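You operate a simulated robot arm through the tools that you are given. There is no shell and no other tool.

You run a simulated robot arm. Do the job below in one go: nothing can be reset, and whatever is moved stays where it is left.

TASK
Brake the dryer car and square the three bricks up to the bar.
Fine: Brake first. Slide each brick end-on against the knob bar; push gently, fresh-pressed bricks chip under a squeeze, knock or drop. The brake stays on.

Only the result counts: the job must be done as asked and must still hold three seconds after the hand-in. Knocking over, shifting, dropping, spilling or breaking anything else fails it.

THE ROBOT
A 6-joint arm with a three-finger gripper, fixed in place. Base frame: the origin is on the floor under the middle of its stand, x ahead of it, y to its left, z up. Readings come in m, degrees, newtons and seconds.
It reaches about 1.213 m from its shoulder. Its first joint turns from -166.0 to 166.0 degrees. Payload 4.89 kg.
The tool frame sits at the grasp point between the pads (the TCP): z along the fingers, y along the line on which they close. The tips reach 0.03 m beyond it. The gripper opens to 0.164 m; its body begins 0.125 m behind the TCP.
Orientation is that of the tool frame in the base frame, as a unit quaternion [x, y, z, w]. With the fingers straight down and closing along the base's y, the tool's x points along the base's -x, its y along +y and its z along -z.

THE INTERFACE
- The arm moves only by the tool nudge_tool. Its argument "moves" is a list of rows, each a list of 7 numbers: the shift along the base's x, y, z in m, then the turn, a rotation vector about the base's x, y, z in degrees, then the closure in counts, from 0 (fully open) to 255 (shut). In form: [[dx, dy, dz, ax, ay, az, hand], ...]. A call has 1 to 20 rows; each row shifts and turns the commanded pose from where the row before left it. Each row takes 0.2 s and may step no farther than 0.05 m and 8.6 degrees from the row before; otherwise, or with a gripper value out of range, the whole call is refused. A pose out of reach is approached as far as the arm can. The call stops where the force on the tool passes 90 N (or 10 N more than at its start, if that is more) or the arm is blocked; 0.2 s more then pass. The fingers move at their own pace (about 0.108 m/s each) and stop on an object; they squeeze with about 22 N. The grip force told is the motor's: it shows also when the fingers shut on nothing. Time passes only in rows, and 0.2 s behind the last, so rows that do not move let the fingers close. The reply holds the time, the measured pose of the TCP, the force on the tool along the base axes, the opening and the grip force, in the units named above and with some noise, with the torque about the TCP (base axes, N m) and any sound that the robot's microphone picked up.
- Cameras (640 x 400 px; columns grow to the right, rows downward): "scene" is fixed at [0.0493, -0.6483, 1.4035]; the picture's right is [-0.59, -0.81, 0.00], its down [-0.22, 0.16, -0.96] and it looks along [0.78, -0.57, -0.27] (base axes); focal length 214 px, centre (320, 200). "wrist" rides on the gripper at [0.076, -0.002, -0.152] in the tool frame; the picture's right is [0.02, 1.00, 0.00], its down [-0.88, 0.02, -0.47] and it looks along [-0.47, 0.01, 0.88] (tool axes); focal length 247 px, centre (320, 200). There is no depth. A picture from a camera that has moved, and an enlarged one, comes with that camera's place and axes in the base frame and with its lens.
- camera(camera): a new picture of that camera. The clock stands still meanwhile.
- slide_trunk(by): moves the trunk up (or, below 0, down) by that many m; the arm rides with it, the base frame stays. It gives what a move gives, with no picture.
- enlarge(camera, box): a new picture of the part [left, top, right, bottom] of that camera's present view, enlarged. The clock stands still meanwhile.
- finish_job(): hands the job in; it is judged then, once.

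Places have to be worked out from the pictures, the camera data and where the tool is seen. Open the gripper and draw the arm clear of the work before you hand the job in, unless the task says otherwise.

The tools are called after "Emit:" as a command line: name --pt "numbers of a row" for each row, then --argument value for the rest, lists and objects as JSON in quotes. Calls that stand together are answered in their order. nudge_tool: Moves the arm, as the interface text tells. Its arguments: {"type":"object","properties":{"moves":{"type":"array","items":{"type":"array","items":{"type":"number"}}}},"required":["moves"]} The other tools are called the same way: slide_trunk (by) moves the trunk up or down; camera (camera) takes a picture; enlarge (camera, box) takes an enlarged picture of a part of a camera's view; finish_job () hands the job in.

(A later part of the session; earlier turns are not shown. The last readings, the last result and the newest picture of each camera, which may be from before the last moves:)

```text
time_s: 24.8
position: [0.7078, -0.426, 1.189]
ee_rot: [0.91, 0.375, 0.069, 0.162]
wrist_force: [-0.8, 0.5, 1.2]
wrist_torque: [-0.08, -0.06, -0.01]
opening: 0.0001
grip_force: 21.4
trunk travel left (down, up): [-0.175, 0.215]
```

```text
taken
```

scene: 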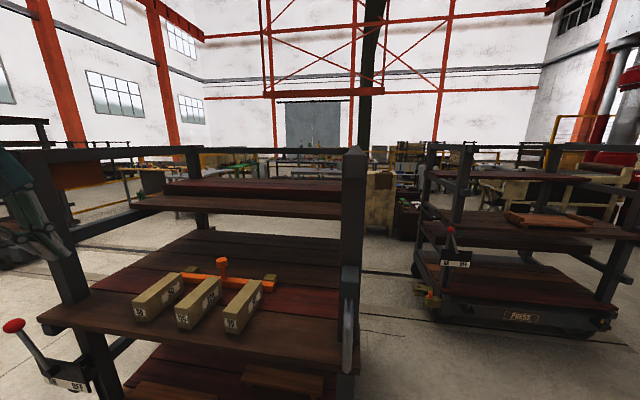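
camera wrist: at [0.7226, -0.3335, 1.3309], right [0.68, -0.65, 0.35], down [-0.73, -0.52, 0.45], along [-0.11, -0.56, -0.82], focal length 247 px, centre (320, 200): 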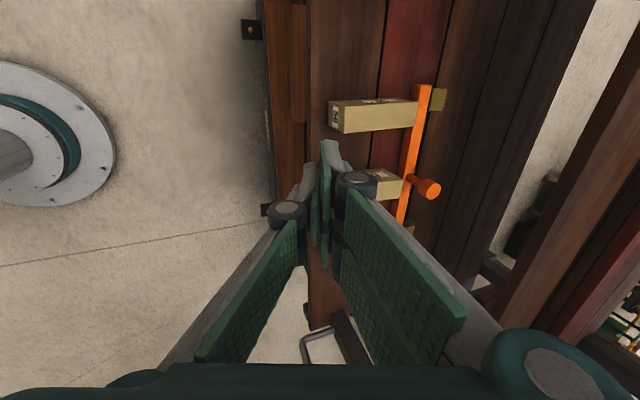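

Hand is turned and tilted as intended. I'll descend in front of brick 50, stopping with the tips ~8 cm short of its end.

Emit:
nudge_tool --pt "0.0029 -0.0029 -0.04 0 0 0 255" --pt "0.0029 -0.0029 -0.04 0 0 0 255" --pt "0.0029 -0.0029 -0.04 0 0 0 255" --pt "0.0029 -0.0029 -0.04 0 0 0 255" --pt "0.0029 -0.0029 -0.04 0 0 0 255" --pt "0.0029 -0.0029 -0.04 0 0 0 255" --pt "0.0029 -0.0029 -0.03 0 0 0 255" --pt "0 0 0 0 0 0 255"

Emit:
camera --camera "wrist"

Emit:
enlarge --camera "scene" --box '[30, 230, 222, 350]'

```text
time_s: 26.6
position: [0.7283, -0.446, 0.916]
ee_rot: [0.91, 0.375, 0.069, 0.162]
wrist_force: [0.6, 0.4, -0.7]
wrist_torque: [0.0, 0.06, -0.01]
opening: 0.0002
grip_force: 22.4
trunk travel left (down, up): [-0.175, 0.215]
```

```text
taken
camera wrist: at [0.743, -0.3548, 1.0582], right [0.68, -0.65, 0.35], down [-0.73, -0.52, 0.45], along [-0.11, -0.55, -0.82], focal length 247 px, centre (320, 200)
```

wrist: 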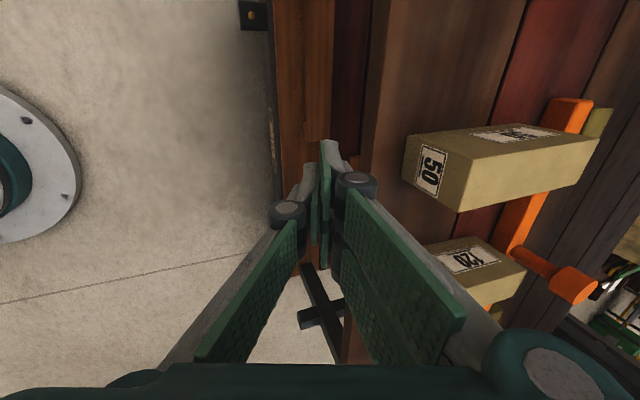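

```text
3.33 times, centred on (126, 290) of scene
camera zoom: at [0.0493, -0.6483, 1.4035], right [-0.59, -0.81, 0.0], down [-0.22, 0.16, -0.96], along [0.78, -0.57, -0.27], focal length 715 px, centre (967, -100)
```

zoom: 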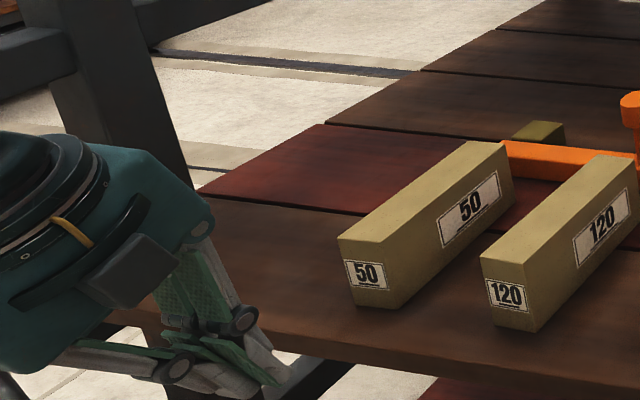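

I'll zoom on the fingertips to measure where the leading edge is.

Emit:
enlarge --camera "scene" --box '[60, 310, 156, 370]'

Emit:
enlarge --camera "wrist" --box '[260, 120, 452, 240]'

```text
6.67 times, centred on (108, 340) of scene
camera zoom: at [0.0493, -0.6483, 1.4035], right [-0.59, -0.81, 0.0], down [-0.22, 0.16, -0.96], along [0.78, -0.57, -0.27], focal length 1430 px, centre (1733, -733)
```

zoom: 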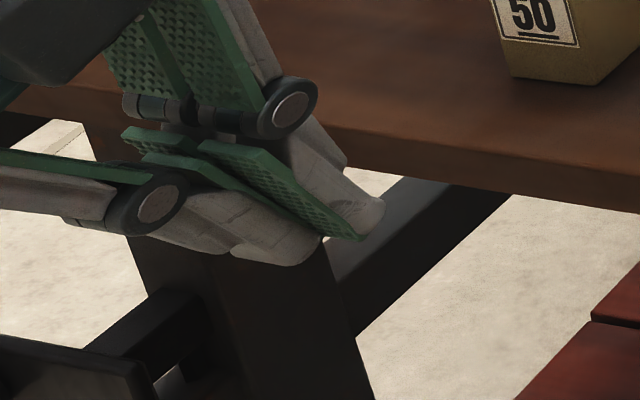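

```text
3.33 times, centred on (356, 180) of wrist
camera zoom: at [0.743, -0.3548, 1.0582], right [0.68, -0.65, 0.35], down [-0.73, -0.52, 0.45], along [-0.11, -0.55, -0.82], focal length 823 px, centre (200, 267)
```

zoom: 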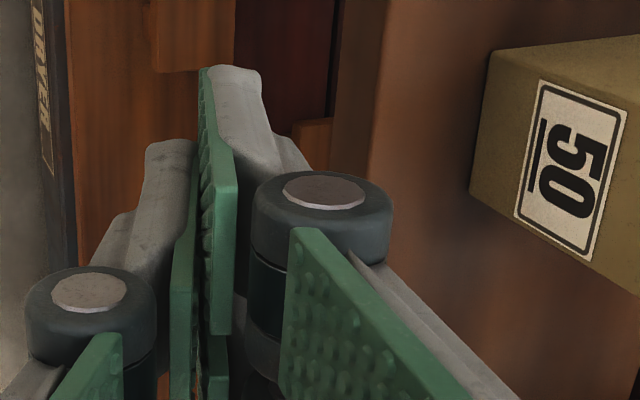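

The tip edge leads the TCP by about 2.1 cm in f and sits ~2.4 cm below it; the knuckles stay behind at this tilt. I centre on brick 50 and move up to ~1.2 cm from its end.

Emit:
nudge_tool --pt "0.0084 -0.0091 -0.0012 0 0 0 255" --pt "0.0084 -0.0091 -0.0012 0 0 0 255" --pt "0.0084 -0.0091 -0.0012 0 0 0 255" --pt "0.0084 -0.0091 -0.0012 0 0 0 255" --pt "0.0084 -0.0091 -0.0012 0 0 0 255" --pt "0.0084 -0.0091 -0.0012 0 0 0 255" --pt "0 0 0 0 0 0 255"

Emit:
enlarge --camera "scene" --box '[80, 270, 208, 350]'

Emit:
enlarge --camera "wrist" --box '[280, 60, 536, 220]'

```text
time_s: 28.2
position: [0.7794, -0.5008, 0.9117]
ee_rot: [0.91, 0.376, 0.07, 0.162]
wrist_force: [0.7, 0.4, -0.5]
wrist_torque: [0.0, 0.03, -0.01]
opening: 0.0
grip_force: 21.7
trunk travel left (down, up): [-0.175, 0.215]
```

```text
5.00 times, centred on (144, 310) of scene
camera zoom: at [0.0493, -0.6483, 1.4035], right [-0.59, -0.81, 0.0], down [-0.22, 0.16, -0.96], along [0.78, -0.57, -0.27], focal length 1072 px, centre (1200, -350)
```

zoom: 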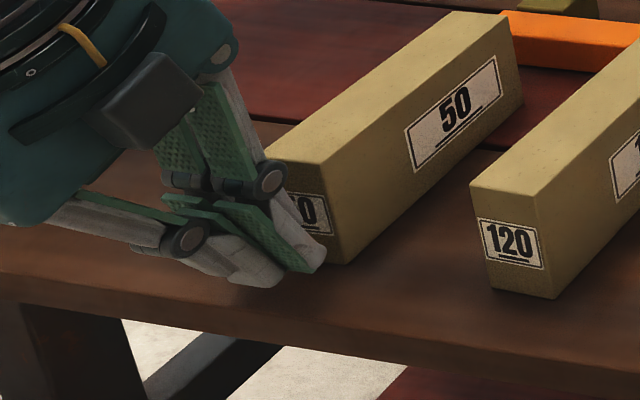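

```text
2.50 times, centred on (408, 140) of wrist
camera zoom: at [0.7941, -0.4086, 1.0526], right [0.68, -0.65, 0.35], down [-0.73, -0.52, 0.45], along [-0.11, -0.55, -0.82], focal length 617 px, centre (100, 350)
```

zoom: 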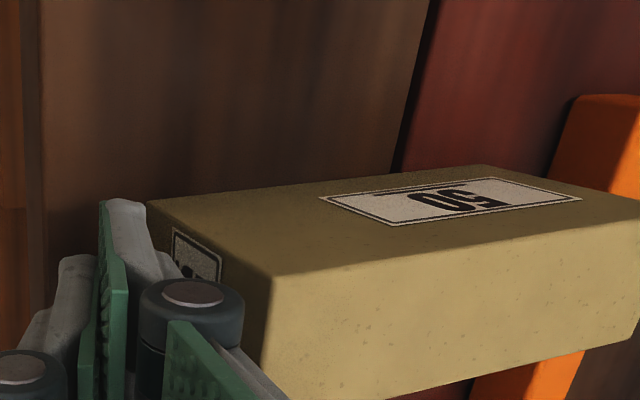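

About 1 cm gap remains with good centring. I creep forward in 2 mm steps to make contact.

Emit:
nudge_tool --pt "0.0014 -0.0014 0 0 0 0 255" --pt "0.0014 -0.0014 0 0 0 0 255" --pt "0.0014 -0.0014 0 0 0 0 255" --pt "0.0014 -0.0014 0 0 0 0 255" --pt "0.0011 -0.0011 0 0 0 0 255" --pt "0.0011 -0.0011 0 0 0 0 255"

Emit:
enlarge --camera "scene" --box '[110, 290, 190, 340]'

Emit:
enlarge --camera "wrist" --box '[300, 110, 428, 190]'

```text
time_s: 29.6
position: [0.7861, -0.5075, 0.9119]
ee_rot: [0.91, 0.376, 0.069, 0.161]
wrist_force: [0.5, -0.3, 0.3]
wrist_torque: [-0.01, -0.04, 0.01]
opening: 0.0
grip_force: 21.9
trunk travel left (down, up): [-0.175, 0.215]
```

```text
8.00 times, centred on (150, 315) of scene
camera zoom: at [0.0493, -0.6483, 1.4035], right [-0.59, -0.81, 0.0], down [-0.22, 0.16, -0.96], along [0.78, -0.57, -0.27], focal length 1716 px, centre (1680, -720)
```

zoom: 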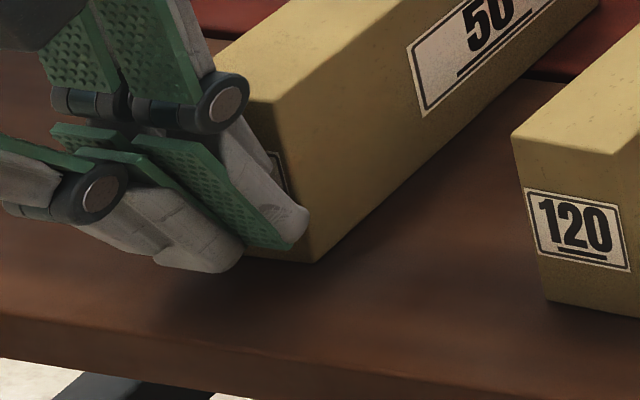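

```text
5.00 times, centred on (364, 150) of wrist
camera zoom: at [0.8023, -0.4163, 1.0535], right [0.68, -0.65, 0.35], down [-0.73, -0.52, 0.45], along [-0.11, -0.55, -0.82], focal length 1235 px, centre (100, 450)
```

zoom: 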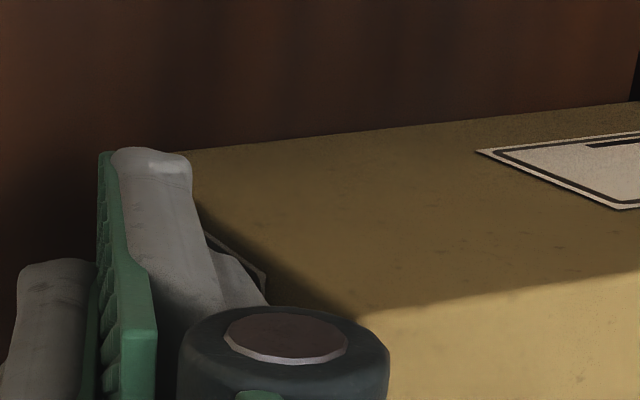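

Tips are within a millimetre or two of the brick with no force yet. I push on slowly, 2 mm per row, for 2 cm and then check.

Emit:
nudge_tool --pt "0.0011 -0.0011 0 0 0 0 255" --pt "0.0011 -0.0011 0 0 0 0 255" --pt "0.0011 -0.0011 0 0 0 0 255" --pt "0.0014 -0.0014 0 0 0 0 255" --pt "0.0014 -0.0014 0 0 0 0 255" --pt "0.0014 -0.0014 0 0 0 0 255"

Emit:
enlarge --camera "scene" --box '[90, 260, 218, 340]'

Emit:
enlarge --camera "wrist" --box '[300, 80, 556, 240]'

```text
time_s: 31.0
position: [0.7944, -0.516, 0.9127]
ee_rot: [0.91, 0.375, 0.069, 0.162]
wrist_force: [-1.6, 2.2, 1.0]
wrist_torque: [0.0, 0.05, 0.05]
opening: 0.0
grip_force: 22.3
trunk travel left (down, up): [-0.175, 0.215]
```

```text
5.00 times, centred on (154, 300) of scene
camera zoom: at [0.0493, -0.6483, 1.4035], right [-0.59, -0.81, 0.0], down [-0.22, 0.16, -0.96], along [0.78, -0.57, -0.27], focal length 1072 px, centre (1150, -300)
```

zoom: 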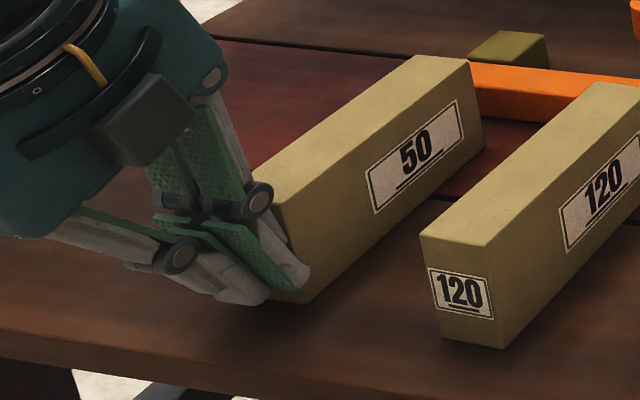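

```text
2.50 times, centred on (428, 160) of wrist
camera zoom: at [0.8094, -0.4242, 1.0536], right [0.68, -0.65, 0.35], down [-0.73, -0.52, 0.45], along [-0.11, -0.55, -0.82], focal length 617 px, centre (50, 300)
```

zoom: 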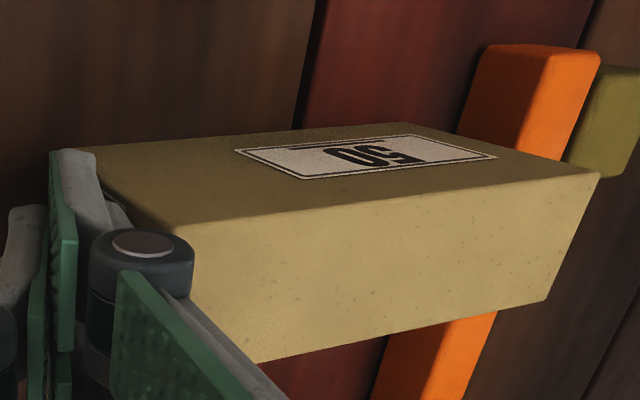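

2.7 N of sliding friction: the brick is moving, about 28 mm left. I go on 2 cm at the same slow pace.

Emit:
nudge_tool --pt "0.0014 -0.0014 0 0 0 0 255" --pt "0.0014 -0.0014 0 0 0 0 255" --pt "0.0014 -0.0014 0 0 0 0 255" --pt "0.0014 -0.0014 0 0 0 0 255" --pt "0.0014 -0.0014 0 0 0 0 255" --pt "0.0014 -0.0014 0 0 0 0 255" --pt "0.0014 -0.0014 0 0 0 0 255" --pt "0.0014 -0.0014 0 0 0 0 255" --pt "0.0014 -0.0014 0 0 0 0 255" --pt "0.0014 -0.0014 0 0 0 0 255"

Emit:
enlarge --camera "scene" --box '[110, 250, 238, 330]'

Emit:
enlarge --camera "wrist" --box '[300, 80, 556, 240]'

```text
time_s: 33.2
position: [0.8076, -0.5306, 0.9116]
ee_rot: [0.91, 0.375, 0.069, 0.162]
wrist_force: [-0.9, 2.1, 0.6]
wrist_torque: [0.03, 0.01, 0.03]
opening: 0.0
grip_force: 22.3
trunk travel left (down, up): [-0.175, 0.215]
```

```text
5.00 times, centred on (174, 290) of scene
camera zoom: at [0.0493, -0.6483, 1.4035], right [-0.59, -0.81, 0.0], down [-0.22, 0.16, -0.96], along [0.78, -0.57, -0.27], focal length 1072 px, centre (1050, -250)
```

zoom: 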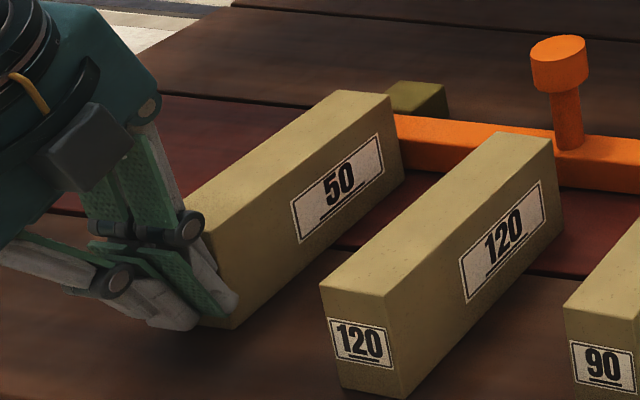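

```text
2.50 times, centred on (428, 160) of wrist
camera zoom: at [0.8232, -0.4383, 1.0529], right [0.68, -0.65, 0.35], down [-0.73, -0.52, 0.45], along [-0.11, -0.55, -0.82], focal length 617 px, centre (50, 300)
```

zoom: 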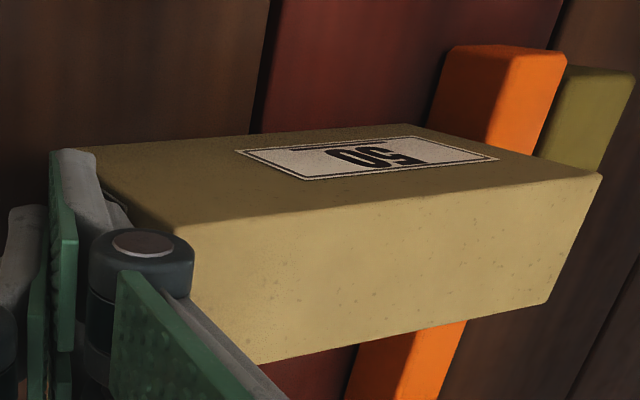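

About 8 mm remains. Now 1 mm per row for 5 mm, then check force.

Emit:
nudge_tool --pt "0.0007 -0.0007 0 0 0 0 255" --pt "0.0007 -0.0007 0 0 0 0 255" --pt "0.0007 -0.0007 0 0 0 0 255" --pt "0.0007 -0.0007 0 0 0 0 255" --pt "0.0007 -0.0007 0 0 0 0 255"

Emit:
enlarge --camera "wrist" --box '[410, 80, 570, 180]'

Emit:
enlarge --camera "scene" --box '[160, 260, 224, 300]'

```text
time_s: 34.4
position: [0.8128, -0.5333, 0.9136]
ee_rot: [0.91, 0.375, 0.068, 0.163]
wrist_force: [-2.3, 2.6, 2.2]
wrist_torque: [-0.01, 0.02, 0.01]
opening: 0.0001
grip_force: 22.3
trunk travel left (down, up): [-0.175, 0.215]
```

```text
4.00 times, centred on (490, 130) of wrist
camera zoom: at [0.8272, -0.4419, 1.0535], right [0.68, -0.65, 0.35], down [-0.73, -0.52, 0.45], along [-0.11, -0.55, -0.82], focal length 988 px, centre (-360, 480)
```

zoom: 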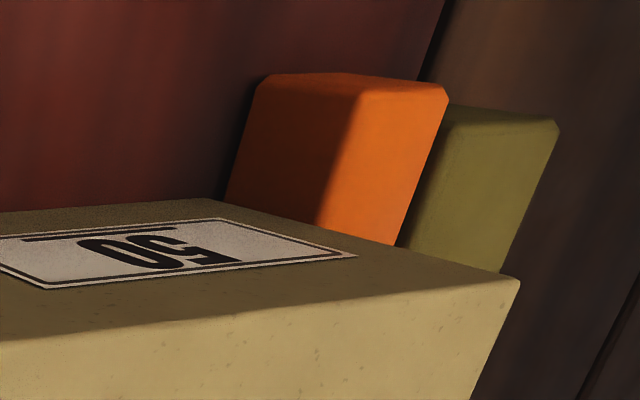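

```text
10.00 times, centred on (192, 280) of scene
camera zoom: at [0.0493, -0.6483, 1.4035], right [-0.59, -0.81, 0.0], down [-0.22, 0.16, -0.96], along [0.78, -0.57, -0.27], focal length 2145 px, centre (1600, -600)
```

zoom: 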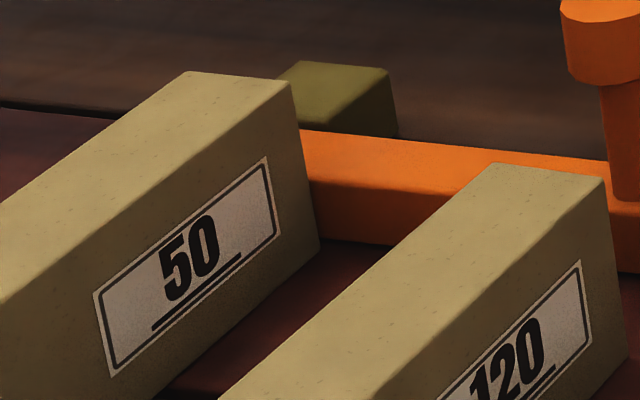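

The gap left to the bar is roughly 3–7 mm. I continue with 1 mm rows, 4 at a time, watching for the force to rise.

Emit:
nudge_tool --pt "0.0007 -0.0007 0 0 0 0 255" --pt "0.0007 -0.0007 0 0 0 0 255" --pt "0.0007 -0.0007 0 0 0 0 255"

Emit:
enlarge --camera "scene" --box '[160, 260, 224, 300]'

```text
time_s: 35.2
position: [0.814, -0.5352, 0.9118]
ee_rot: [0.91, 0.375, 0.07, 0.162]
wrist_force: [-1.4, 1.4, 0.3]
wrist_torque: [0.03, 0.02, 0.03]
opening: 0.0
grip_force: 22.1
trunk travel left (down, up): [-0.175, 0.215]
```

```text
10.00 times, centred on (192, 280) of scene
camera zoom: at [0.0493, -0.6483, 1.4035], right [-0.59, -0.81, 0.0], down [-0.22, 0.16, -0.96], along [0.78, -0.57, -0.27], focal length 2145 px, centre (1600, -600)
```

zoom: 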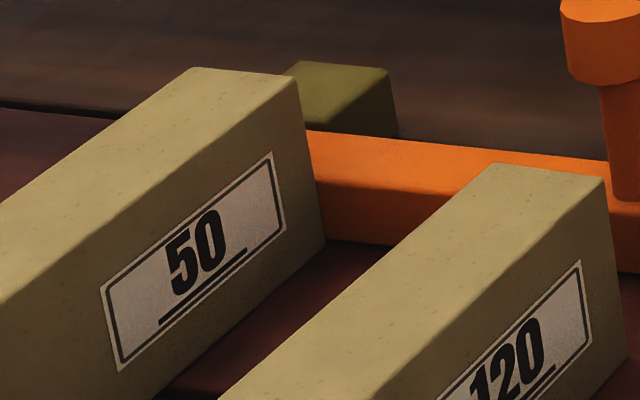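

Corner of the brick is ~2 mm from the bar face. Two more 1 mm rows, then check.

Emit:
nudge_tool --pt "0.0007 -0.0007 0 0 0 0 255" --pt "0.0005 -0.0005 0 0 0 0 255"

Emit:
enlarge --camera "scene" --box '[160, 260, 224, 300]'

```text
time_s: 35.8
position: [0.8143, -0.537, 0.9116]
ee_rot: [0.91, 0.376, 0.069, 0.162]
wrist_force: [-3.3, 3.6, 2.0]
wrist_torque: [0.06, -0.01, 0.02]
opening: 0.0001
grip_force: 21.7
trunk travel left (down, up): [-0.175, 0.215]
```

```text
10.00 times, centred on (192, 280) of scene
camera zoom: at [0.0493, -0.6483, 1.4035], right [-0.59, -0.81, 0.0], down [-0.22, 0.16, -0.96], along [0.78, -0.57, -0.27], focal length 2145 px, centre (1600, -600)
```

zoom: 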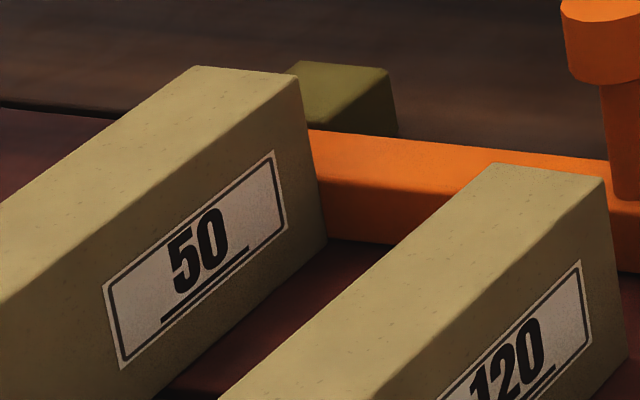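

Force is up to ~4.9 N and the corner meets the bar line: contact is starting. One 0.7 mm step more to see whether the brick still moves.

Emit:
nudge_tool --pt "0.0005 -0.0005 0 0 0 0 255"

Emit:
enlarge --camera "scene" --box '[160, 260, 224, 300]'

Emit:
enlarge --camera "wrist" --box '[410, 80, 570, 180]'

```text
time_s: 36.2
position: [0.8145, -0.537, 0.9121]
ee_rot: [0.91, 0.376, 0.069, 0.161]
wrist_force: [-6.7, 8.0, 1.7]
wrist_torque: [0.09, 0.04, 0.05]
opening: 0.0001
grip_force: 22.0
trunk travel left (down, up): [-0.175, 0.215]
```

```text
10.00 times, centred on (192, 280) of scene
camera zoom: at [0.0493, -0.6483, 1.4035], right [-0.59, -0.81, 0.0], down [-0.22, 0.16, -0.96], along [0.78, -0.57, -0.27], focal length 2145 px, centre (1600, -600)
```

zoom: 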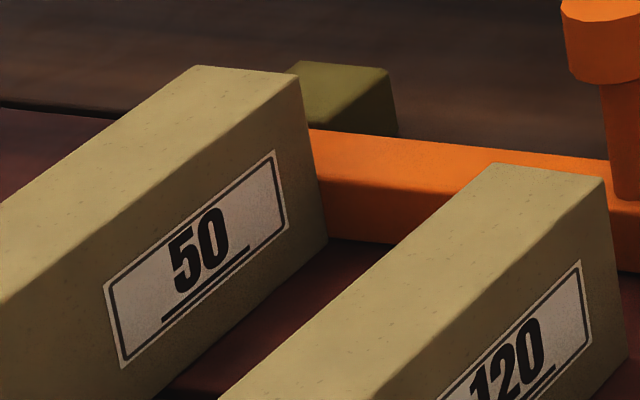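

```text
4.00 times, centred on (490, 130) of wrist
camera zoom: at [0.8303, -0.4451, 1.0532], right [0.68, -0.65, 0.35], down [-0.73, -0.52, 0.45], along [-0.11, -0.55, -0.82], focal length 988 px, centre (-360, 480)
```

zoom: 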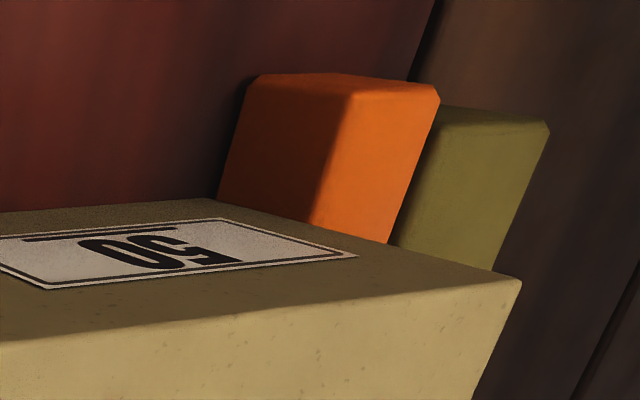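

Force rose to ~10 N with no further movement: brick 50 is seated on the bar. I back straight off slowly, then further, and look at the result before going to brick 120.

Emit:
nudge_tool --pt "-0.0007 0.0007 0 0 0 0 255" --pt "-0.0014 0.0014 0 0 0 0 255" --pt "-0.0035 0.0035 0 0 0 0 255" --pt "-0.01 0.01 0 0 0 0 255" --pt "-0.015 0.015 0 0 0 0 255" --pt "-0.015 0.015 0.0 0 0 0 255" --pt "-0.01 0.01 0.03 0 0 0 255" --pt "-0.01 0.01 0.03 0 0 0 255" --pt "0 0 0.04 0 0 0 255" --pt "0 0 0.04 0 0 0 255" --pt "0 0 0 0 0 0 255"

Emit:
enlarge --camera "wrist" --box '[300, 40, 556, 200]'

Emit:
enlarge --camera "scene" --box '[130, 250, 226, 310]'

```text
time_s: 38.6
position: [0.7505, -0.4734, 1.0543]
ee_rot: [0.91, 0.375, 0.068, 0.162]
wrist_force: [0.7, -0.2, -0.6]
wrist_torque: [-0.02, -0.02, -0.02]
opening: 0.0001
grip_force: 21.3
trunk travel left (down, up): [-0.175, 0.215]
```

```text
2.50 times, centred on (428, 120) of wrist
camera zoom: at [0.7647, -0.381, 1.1955], right [0.68, -0.65, 0.35], down [-0.73, -0.52, 0.45], along [-0.11, -0.55, -0.82], focal length 617 px, centre (50, 400)
```

zoom: 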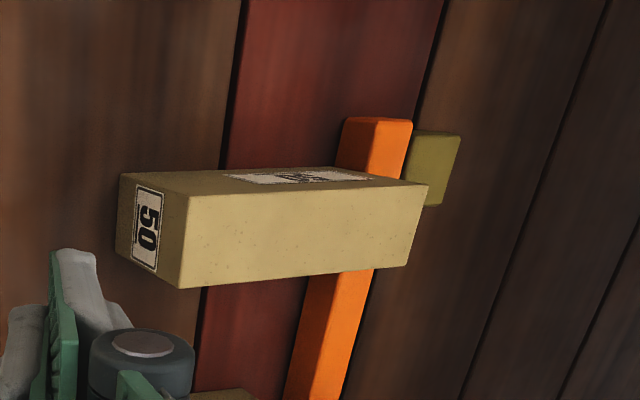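

```text
6.67 times, centred on (178, 280) of scene
camera zoom: at [0.0493, -0.6483, 1.4035], right [-0.59, -0.81, 0.0], down [-0.22, 0.16, -0.96], along [0.78, -0.57, -0.27], focal length 1430 px, centre (1267, -333)
```

zoom: 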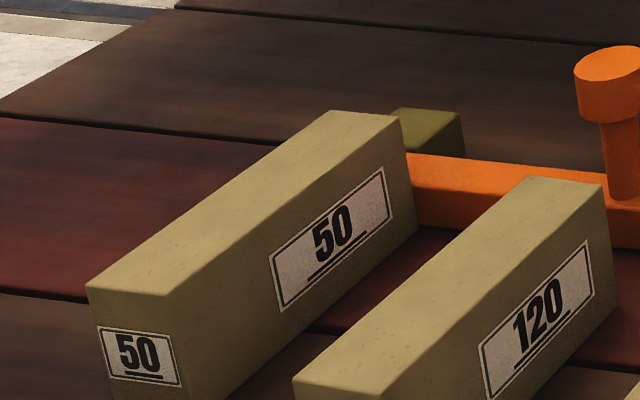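

Brick 50 looks seated. Next I shift sideways above the shelf front to brick 120's centre line (r≈0.0495) and descend in front of it.

Emit:
nudge_tool --pt "-0.025 -0.0268 0 0 0 0 255" --pt "-0.025 -0.0268 0 0 0 0 255" --pt "-0.025 -0.0268 0 0 0 0 255" --pt "-0.025 -0.0268 0 0 0 0 255" --pt "0 0 0 0 0 0 255" --pt "0 0 -0.036 0 0 0 255" --pt "0 0 -0.036 0 0 0 255" --pt "0 0 -0.036 0 0 0 255" --pt "0 0 -0.034 0 0 0 255" --pt "0 0 0 0 0 0 255"

Emit:
enlarge --camera "scene" --box '[80, 260, 272, 380]'

Emit:
enlarge --camera "wrist" --box '[260, 40, 516, 200]'

```text
time_s: 40.8
position: [0.6505, -0.5793, 0.9108]
ee_rot: [0.91, 0.376, 0.069, 0.161]
wrist_force: [-0.1, -0.3, -0.2]
wrist_torque: [-0.01, 0.03, 0.01]
opening: 0.0002
grip_force: 22.1
trunk travel left (down, up): [-0.175, 0.215]
```

```text
3.33 times, centred on (176, 320) of scene
camera zoom: at [0.0493, -0.6483, 1.4035], right [-0.59, -0.81, 0.0], down [-0.22, 0.16, -0.96], along [0.78, -0.57, -0.27], focal length 715 px, centre (800, -200)
```

zoom: 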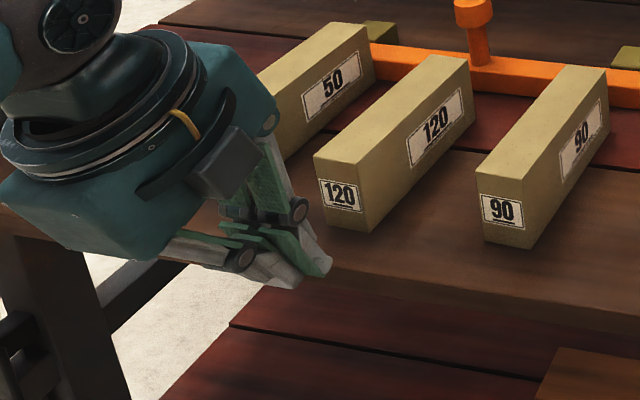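

```text
2.50 times, centred on (388, 120) of wrist
camera zoom: at [0.6654, -0.4864, 1.0515], right [0.68, -0.65, 0.35], down [-0.73, -0.52, 0.45], along [-0.11, -0.55, -0.82], focal length 617 px, centre (150, 400)
```

zoom: 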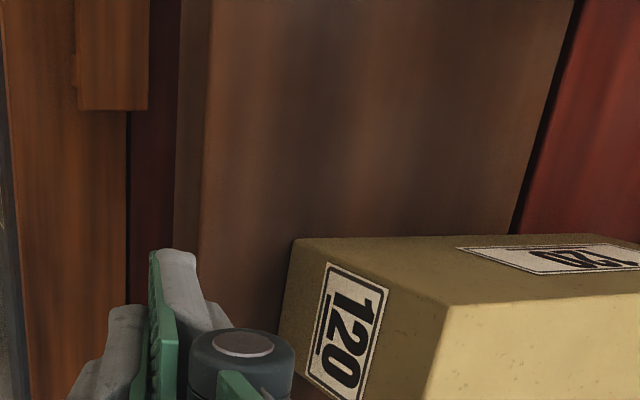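

Lined up with brick 120, ~4.6 cm short. I approach quickly for 3 cm, then slow to 2 mm rows through first contact.

Emit:
nudge_tool --pt "0.0057 -0.0057 0 0 0 0 255" --pt "0.0057 -0.0057 0 0 0 0 255" --pt "0.0057 -0.0057 0 0 0 0 255" --pt "0.0042 -0.0042 0 0 0 0 255" --pt "0.0014 -0.0014 0 0 0 0 255" --pt "0.0014 -0.0014 0 0 0 0 255" --pt "0.0014 -0.0014 0 0 0 0 255" --pt "0.0014 -0.0014 0 0 0 0 255" --pt "0.0011 -0.0011 0 0 0 0 255" --pt "0.0011 -0.0011 0 0 0 0 255" --pt "0.0011 -0.0011 0 0 0 0 255" --pt "0.0011 -0.0011 0 0 0 0 255" --pt "0.0011 -0.0011 0 0 0 0 255" --pt "0.0011 -0.0011 0 0 0 0 255"

Emit:
enlarge --camera "scene" --box '[110, 250, 270, 350]'

Emit:
enlarge --camera "wrist" --box '[300, 80, 556, 240]'

```text
time_s: 43.8
position: [0.6835, -0.6125, 0.9093]
ee_rot: [0.91, 0.376, 0.069, 0.162]
wrist_force: [-0.4, -0.2, 0.0]
wrist_torque: [-0.04, 0.0, 0.01]
opening: 0.0
grip_force: 21.9
trunk travel left (down, up): [-0.175, 0.215]
```

```text
4.00 times, centred on (190, 300) of scene
camera zoom: at [0.0493, -0.6483, 1.4035], right [-0.59, -0.81, 0.0], down [-0.22, 0.16, -0.96], along [0.78, -0.57, -0.27], focal length 858 px, centre (840, -200)
```

zoom: 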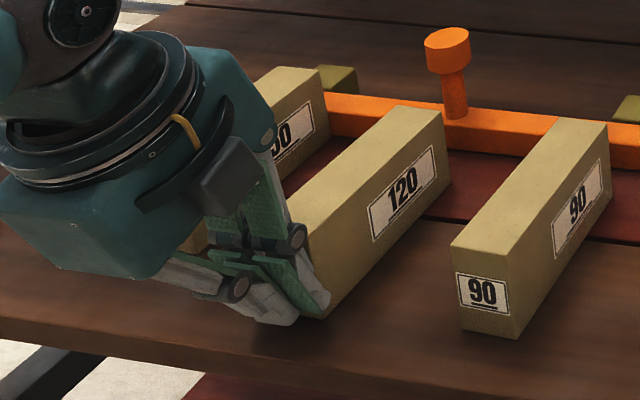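

```text
2.50 times, centred on (428, 160) of wrist
camera zoom: at [0.6987, -0.5204, 1.0509], right [0.68, -0.65, 0.35], down [-0.73, -0.52, 0.45], along [-0.11, -0.55, -0.82], focal length 617 px, centre (50, 300)
```

zoom: 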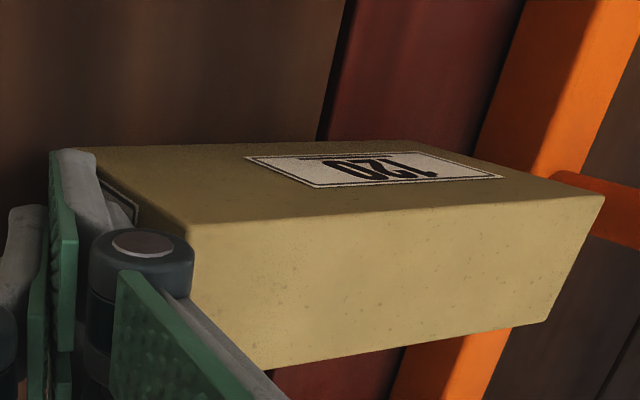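

Just at contact, no force yet. I push on at 2 mm rows for 1.6 cm.

Emit:
nudge_tool --pt "0.0011 -0.0011 0 0 0 0 255" --pt "0.0011 -0.0011 0 0 0 0 255" --pt "0.0011 -0.0011 0 0 0 0 255" --pt "0.0014 -0.0014 0 0 0 0 255" --pt "0.0014 -0.0014 0 0 0 0 255" --pt "0.0014 -0.0014 0 0 0 0 255" --pt "0.0014 -0.0014 0 0 0 0 255" --pt "0.0014 -0.0014 0 0 0 0 255" --pt "0.0014 -0.0014 0 0 0 0 255"

Emit:
enlarge --camera "scene" --box '[130, 250, 258, 330]'

Emit:
enlarge --camera "wrist" --box '[300, 80, 556, 240]'

```text
time_s: 45.8
position: [0.6945, -0.6252, 0.9084]
ee_rot: [0.91, 0.376, 0.069, 0.162]
wrist_force: [-2.1, 1.1, 0.3]
wrist_torque: [0.02, 0.04, 0.01]
opening: 0.0001
grip_force: 21.9
trunk travel left (down, up): [-0.175, 0.215]
```

```text
5.00 times, centred on (194, 290) of scene
camera zoom: at [0.0493, -0.6483, 1.4035], right [-0.59, -0.81, 0.0], down [-0.22, 0.16, -0.96], along [0.78, -0.57, -0.27], focal length 1072 px, centre (950, -250)
```

zoom: 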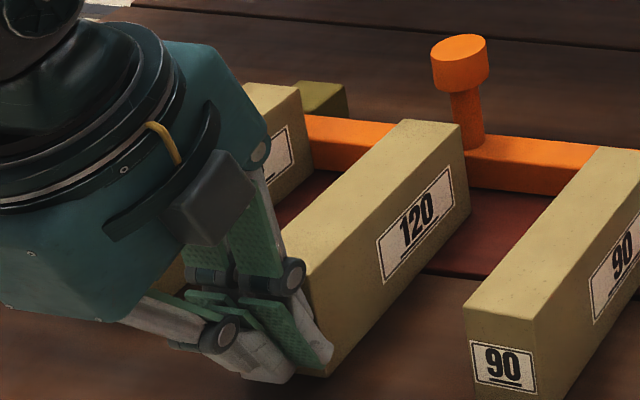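

```text
2.50 times, centred on (428, 160) of wrist
camera zoom: at [0.7102, -0.532, 1.0507], right [0.68, -0.65, 0.35], down [-0.73, -0.52, 0.45], along [-0.11, -0.55, -0.82], focal length 617 px, centre (50, 300)
```

zoom: 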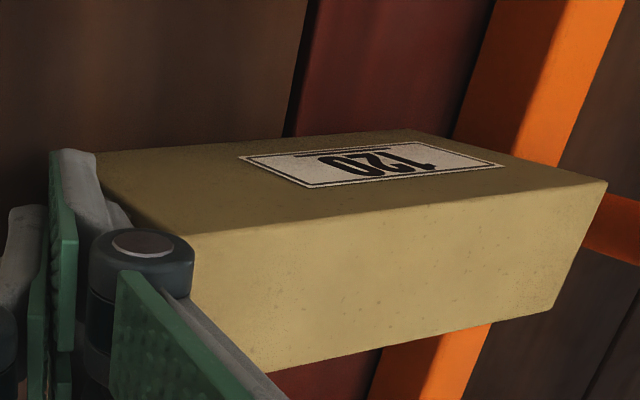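

Sliding at ~2.4 N, ~22 mm left. Another 14 mm at 2 mm rows, then 4 rows of 1 mm.

Emit:
nudge_tool --pt "0.0014 -0.0014 0 0 0 0 255" --pt "0.0014 -0.0014 0 0 0 0 255" --pt "0.0014 -0.0014 0 0 0 0 255" --pt "0.0014 -0.0014 0 0 0 0 255" --pt "0.0014 -0.0014 0 0 0 0 255" --pt "0.0014 -0.0014 0 0 0 0 255" --pt "0.0014 -0.0014 0 0 0 0 255" --pt "0.0007 -0.0007 0 0 0 0 255" --pt "0.0007 -0.0007 0 0 0 0 255" --pt "0.0007 -0.0007 0 0 0 0 255"

Emit:
enlarge --camera "scene" --box '[180, 260, 244, 300]'

Emit:
enlarge --camera "wrist" --box '[300, 80, 556, 240]'

```text
time_s: 48.0
position: [0.7061, -0.6369, 0.9082]
ee_rot: [0.909, 0.377, 0.069, 0.162]
wrist_force: [-1.4, 2.7, 0.6]
wrist_torque: [0.04, 0.0, 0.02]
opening: 0.0
grip_force: 21.8
trunk travel left (down, up): [-0.175, 0.215]
```

```text
10.00 times, centred on (212, 280) of scene
camera zoom: at [0.0493, -0.6483, 1.4035], right [-0.59, -0.81, 0.0], down [-0.22, 0.16, -0.96], along [0.78, -0.57, -0.27], focal length 2145 px, centre (1400, -600)
```

zoom: 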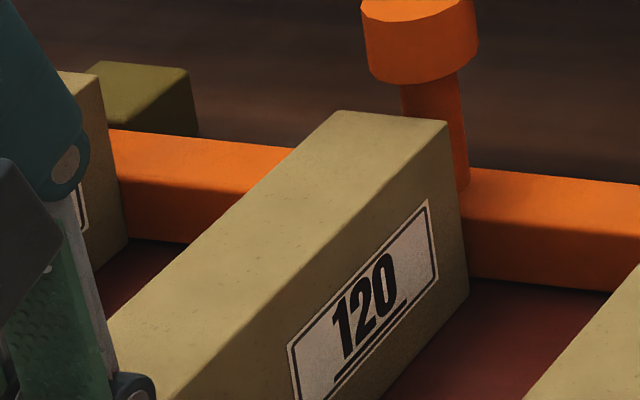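

```text
2.50 times, centred on (428, 160) of wrist
camera zoom: at [0.722, -0.5443, 1.0511], right [0.68, -0.65, 0.35], down [-0.73, -0.52, 0.45], along [-0.11, -0.55, -0.82], focal length 617 px, centre (50, 300)
```

zoom: 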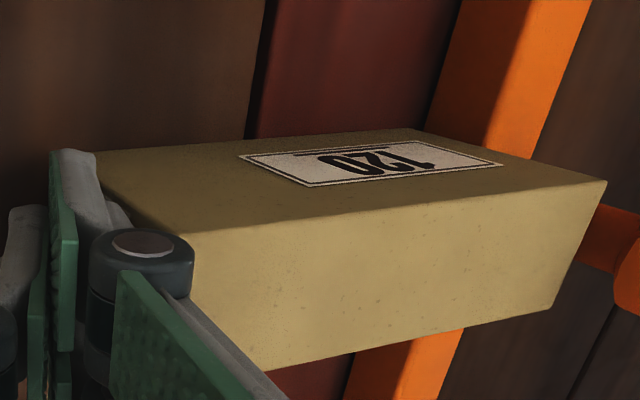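

About 5–6 mm remain. Four rows of 1 mm, then check.

Emit:
nudge_tool --pt "0.0007 -0.0007 0 0 0 0 255" --pt "0.0007 -0.0007 0 0 0 0 255" --pt "0.0007 -0.0007 0 0 0 0 255" --pt "0.0007 -0.0007 0 0 0 0 255"

Emit:
enlarge --camera "scene" --box '[180, 260, 244, 300]'

```text
time_s: 49.0
position: [0.7088, -0.6404, 0.9092]
ee_rot: [0.91, 0.376, 0.068, 0.161]
wrist_force: [-1.6, 1.2, 0.5]
wrist_torque: [-0.02, 0.03, -0.03]
opening: 0.0002
grip_force: 21.9
trunk travel left (down, up): [-0.175, 0.215]
```

```text
10.00 times, centred on (212, 280) of scene
camera zoom: at [0.0493, -0.6483, 1.4035], right [-0.59, -0.81, 0.0], down [-0.22, 0.16, -0.96], along [0.78, -0.57, -0.27], focal length 2145 px, centre (1400, -600)
```

zoom: 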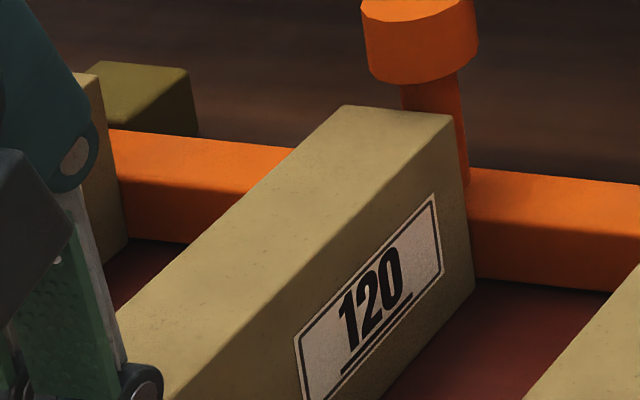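

Corner is about 2 mm off the bar; force still plain friction. One 1 mm and one 0.7 mm row.

Emit:
nudge_tool --pt "0.0007 -0.0007 0 0 0 0 255" --pt "0.0004 -0.0004 0 0 0 0 255"

Emit:
enlarge --camera "scene" --box '[180, 260, 244, 300]'

```text
time_s: 49.6
position: [0.7112, -0.6388, 0.9095]
ee_rot: [0.909, 0.376, 0.069, 0.164]
wrist_force: [-2.3, 0.5, 0.3]
wrist_torque: [0.0, 0.05, 0.0]
opening: 0.0002
grip_force: 22.4
trunk travel left (down, up): [-0.175, 0.215]
```

```text
10.00 times, centred on (212, 280) of scene
camera zoom: at [0.0493, -0.6483, 1.4035], right [-0.59, -0.81, 0.0], down [-0.22, 0.16, -0.96], along [0.78, -0.57, -0.27], focal length 2145 px, centre (1400, -600)
```

zoom: 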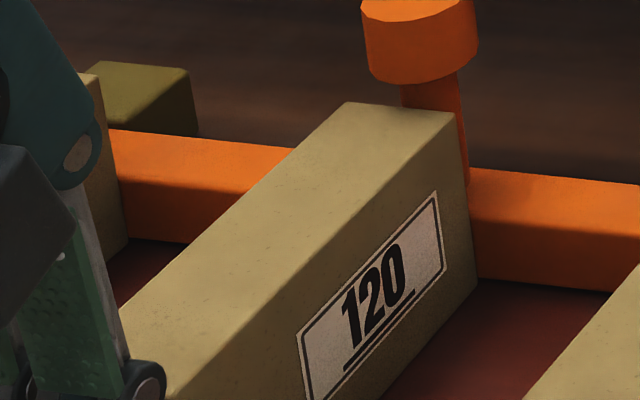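

Nearly there; force has not yet risen. Another 0.6 mm step.

Emit:
nudge_tool --pt "0.0004 -0.0004 0 0 0 0 255"

Emit:
enlarge --camera "scene" --box '[180, 260, 244, 300]'

```text
time_s: 50.0
position: [0.7122, -0.6406, 0.9109]
ee_rot: [0.91, 0.376, 0.069, 0.162]
wrist_force: [-0.5, 1.4, -0.5]
wrist_torque: [0.01, 0.0, 0.01]
opening: 0.0001
grip_force: 22.1
trunk travel left (down, up): [-0.175, 0.215]
```

```text
10.00 times, centred on (212, 280) of scene
camera zoom: at [0.0493, -0.6483, 1.4035], right [-0.59, -0.81, 0.0], down [-0.22, 0.16, -0.96], along [0.78, -0.57, -0.27], focal length 2145 px, centre (1400, -600)
```

zoom: 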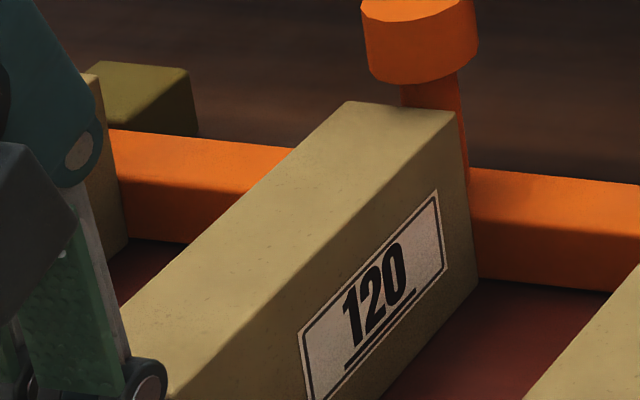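

Still only friction. Another 0.6 mm.

Emit:
nudge_tool --pt "0.0004 -0.0004 0 0 0 0 255"

Emit:
enlarge --camera "scene" --box '[180, 260, 244, 300]'

```text
time_s: 50.4
position: [0.7122, -0.64, 0.9096]
ee_rot: [0.91, 0.376, 0.069, 0.162]
wrist_force: [-1.6, 4.8, 1.6]
wrist_torque: [0.0, 0.02, 0.06]
opening: 0.0
grip_force: 21.9
trunk travel left (down, up): [-0.175, 0.215]
```

```text
10.00 times, centred on (212, 280) of scene
camera zoom: at [0.0493, -0.6483, 1.4035], right [-0.59, -0.81, 0.0], down [-0.22, 0.16, -0.96], along [0.78, -0.57, -0.27], focal length 2145 px, centre (1400, -600)
```

zoom: 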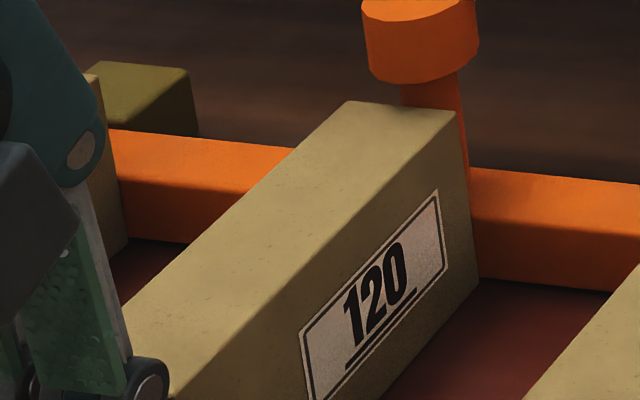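

Force up to ~5 N: touching. One last 0.5 mm to seat it flush like the first.

Emit:
nudge_tool --pt "0.0004 -0.0004 0 0 0 0 255"

Emit:
enlarge --camera "wrist" --box '[410, 80, 570, 180]'

```text
time_s: 50.8
position: [0.7113, -0.6416, 0.9097]
ee_rot: [0.91, 0.376, 0.068, 0.161]
wrist_force: [-9.0, 10.2, 1.0]
wrist_torque: [0.15, 0.14, 0.09]
opening: 0.0
grip_force: 21.3
trunk travel left (down, up): [-0.175, 0.215]
```

```text
4.00 times, centred on (490, 130) of wrist
camera zoom: at [0.7267, -0.5489, 1.0513], right [0.68, -0.65, 0.35], down [-0.73, -0.52, 0.45], along [-0.11, -0.55, -0.82], focal length 988 px, centre (-360, 480)
```

zoom: 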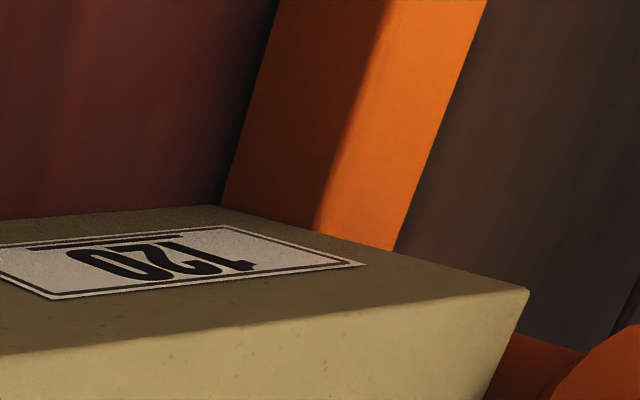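

13.6 N, seated; that's enough. I back off gently, rise, and move across to brick 90 (centre line r≈-0.0985), descending in front of it.

Emit:
nudge_tool --pt "-0.0007 0.0007 0 0 0 0 255" --pt "-0.0014 0.0014 0 0 0 0 255" --pt "-0.0035 0.0035 0 0 0 0 255" --pt "-0.01 0.01 0 0 0 0 255" --pt "-0.015 0.015 0 0 0 0 255" --pt "-0.015 0.015 0.0 0 0 0 255" --pt "-0.01 0.01 0.03 0 0 0 255" --pt "-0.008 0.008 0.03 0 0 0 255" --pt "0 0 0.04 0 0 0 255" --pt "0 0 0.04 0 0 0 255" --pt "-0.0262 -0.0262 0 0 0 0 255" --pt "-0.0262 -0.0262 0 0 0 0 255" --pt "-0.0262 -0.0262 0 0 0 0 255" --pt "-0.0262 -0.0262 0 0 0 0 255" --pt "0 0 -0.035 0 0 0 255" --pt "0 0 -0.035 0 0 0 255" --pt "0 0 -0.035 0 0 0 255" --pt "0 0 -0.035 0 0 0 255" --pt "0 0 0 0 0 0 255"

Emit:
enlarge --camera "scene" --box '[110, 250, 302, 370]'

Emit:
enlarge --camera "wrist" --box '[260, 40, 516, 200]'

```text
time_s: 54.8
position: [0.5452, -0.6847, 0.9088]
ee_rot: [0.91, 0.375, 0.069, 0.162]
wrist_force: [0.2, -0.8, 0.0]
wrist_torque: [0.03, 0.04, -0.02]
opening: 0.0
grip_force: 22.1
trunk travel left (down, up): [-0.175, 0.215]
```

```text
3.33 times, centred on (206, 310) of scene
camera zoom: at [0.0493, -0.6483, 1.4035], right [-0.59, -0.81, 0.0], down [-0.22, 0.16, -0.96], along [0.78, -0.57, -0.27], focal length 715 px, centre (700, -167)
```

zoom: 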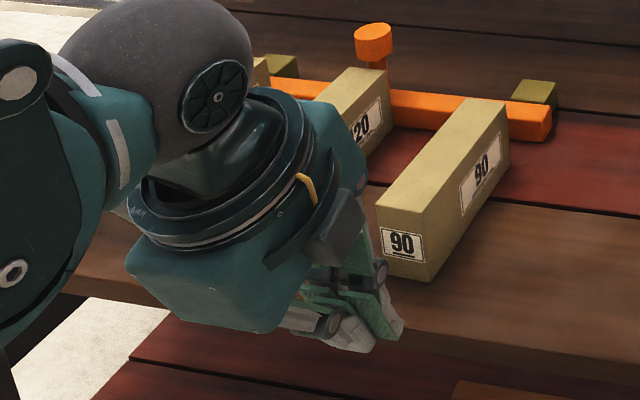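

```text
2.50 times, centred on (388, 120) of wrist
camera zoom: at [0.5592, -0.5923, 1.0501], right [0.68, -0.65, 0.35], down [-0.73, -0.52, 0.45], along [-0.11, -0.55, -0.82], focal length 617 px, centre (150, 400)
```

zoom: 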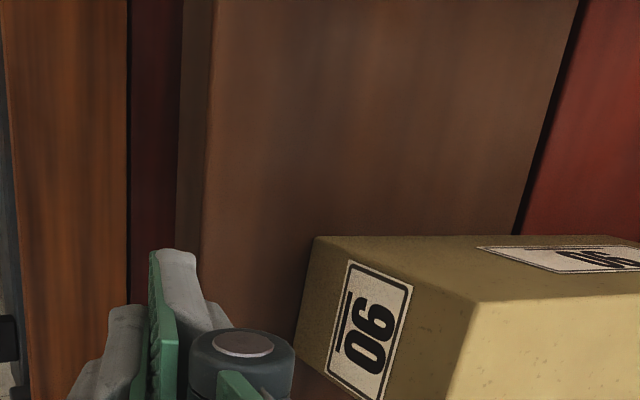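

Lined up with brick 90, ~5.3 cm to contact. I approach 3.8 cm quicker, then 2 mm rows.

Emit:
nudge_tool --pt "0.0057 -0.0057 0 0 0 0 255" --pt "0.0057 -0.0057 0 0 0 0 255" --pt "0.0057 -0.0057 0 0 0 0 255" --pt "0.0057 -0.0057 0 0 0 0 255" --pt "0.0042 -0.0042 0 0 0 0 255" --pt "0.0014 -0.0014 0 0 0 0 255" --pt "0.0014 -0.0014 0 0 0 0 255" --pt "0.0014 -0.0014 0 0 0 0 255" --pt "0.0014 -0.0014 0 0 0 0 255" --pt "0.0011 -0.0011 0 0 0 0 255" --pt "0.0011 -0.0011 0 0 0 0 255" --pt "0.0011 -0.0011 0 0 0 0 255"

Emit:
enlarge --camera "scene" --box '[150, 250, 310, 350]'

Emit:
enlarge --camera "wrist" --box '[300, 80, 556, 240]'

```text
time_s: 57.4
position: [0.5801, -0.718, 0.9086]
ee_rot: [0.91, 0.376, 0.069, 0.162]
wrist_force: [0.8, 0.0, -0.1]
wrist_torque: [0.0, -0.01, 0.02]
opening: 0.0
grip_force: 22.0
trunk travel left (down, up): [-0.175, 0.215]
```

```text
4.00 times, centred on (230, 300) of scene
camera zoom: at [0.0493, -0.6483, 1.4035], right [-0.59, -0.81, 0.0], down [-0.22, 0.16, -0.96], along [0.78, -0.57, -0.27], focal length 858 px, centre (680, -200)
```

zoom: 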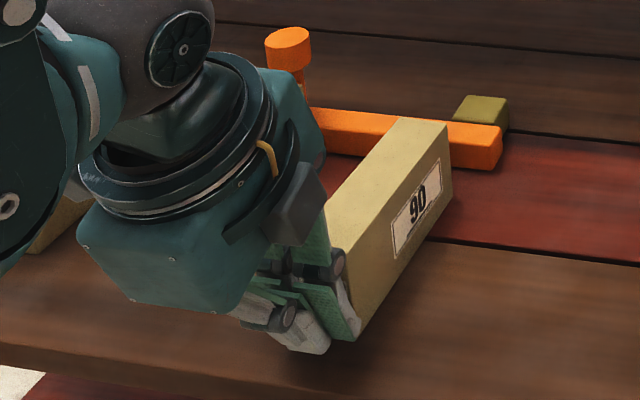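

```text
2.50 times, centred on (428, 160) of wrist
camera zoom: at [0.5946, -0.6257, 1.0508], right [0.68, -0.65, 0.35], down [-0.73, -0.52, 0.45], along [-0.11, -0.55, -0.82], focal length 617 px, centre (50, 300)
```

zoom: 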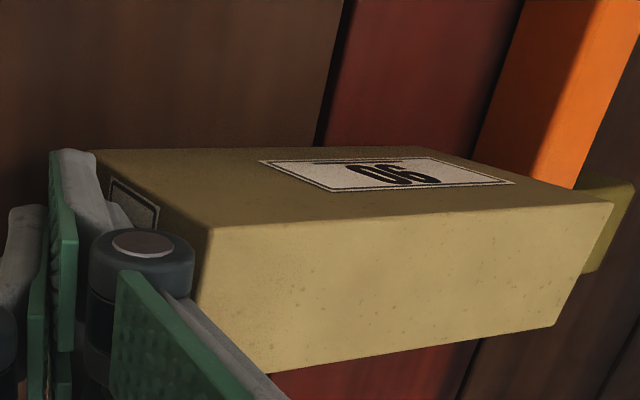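

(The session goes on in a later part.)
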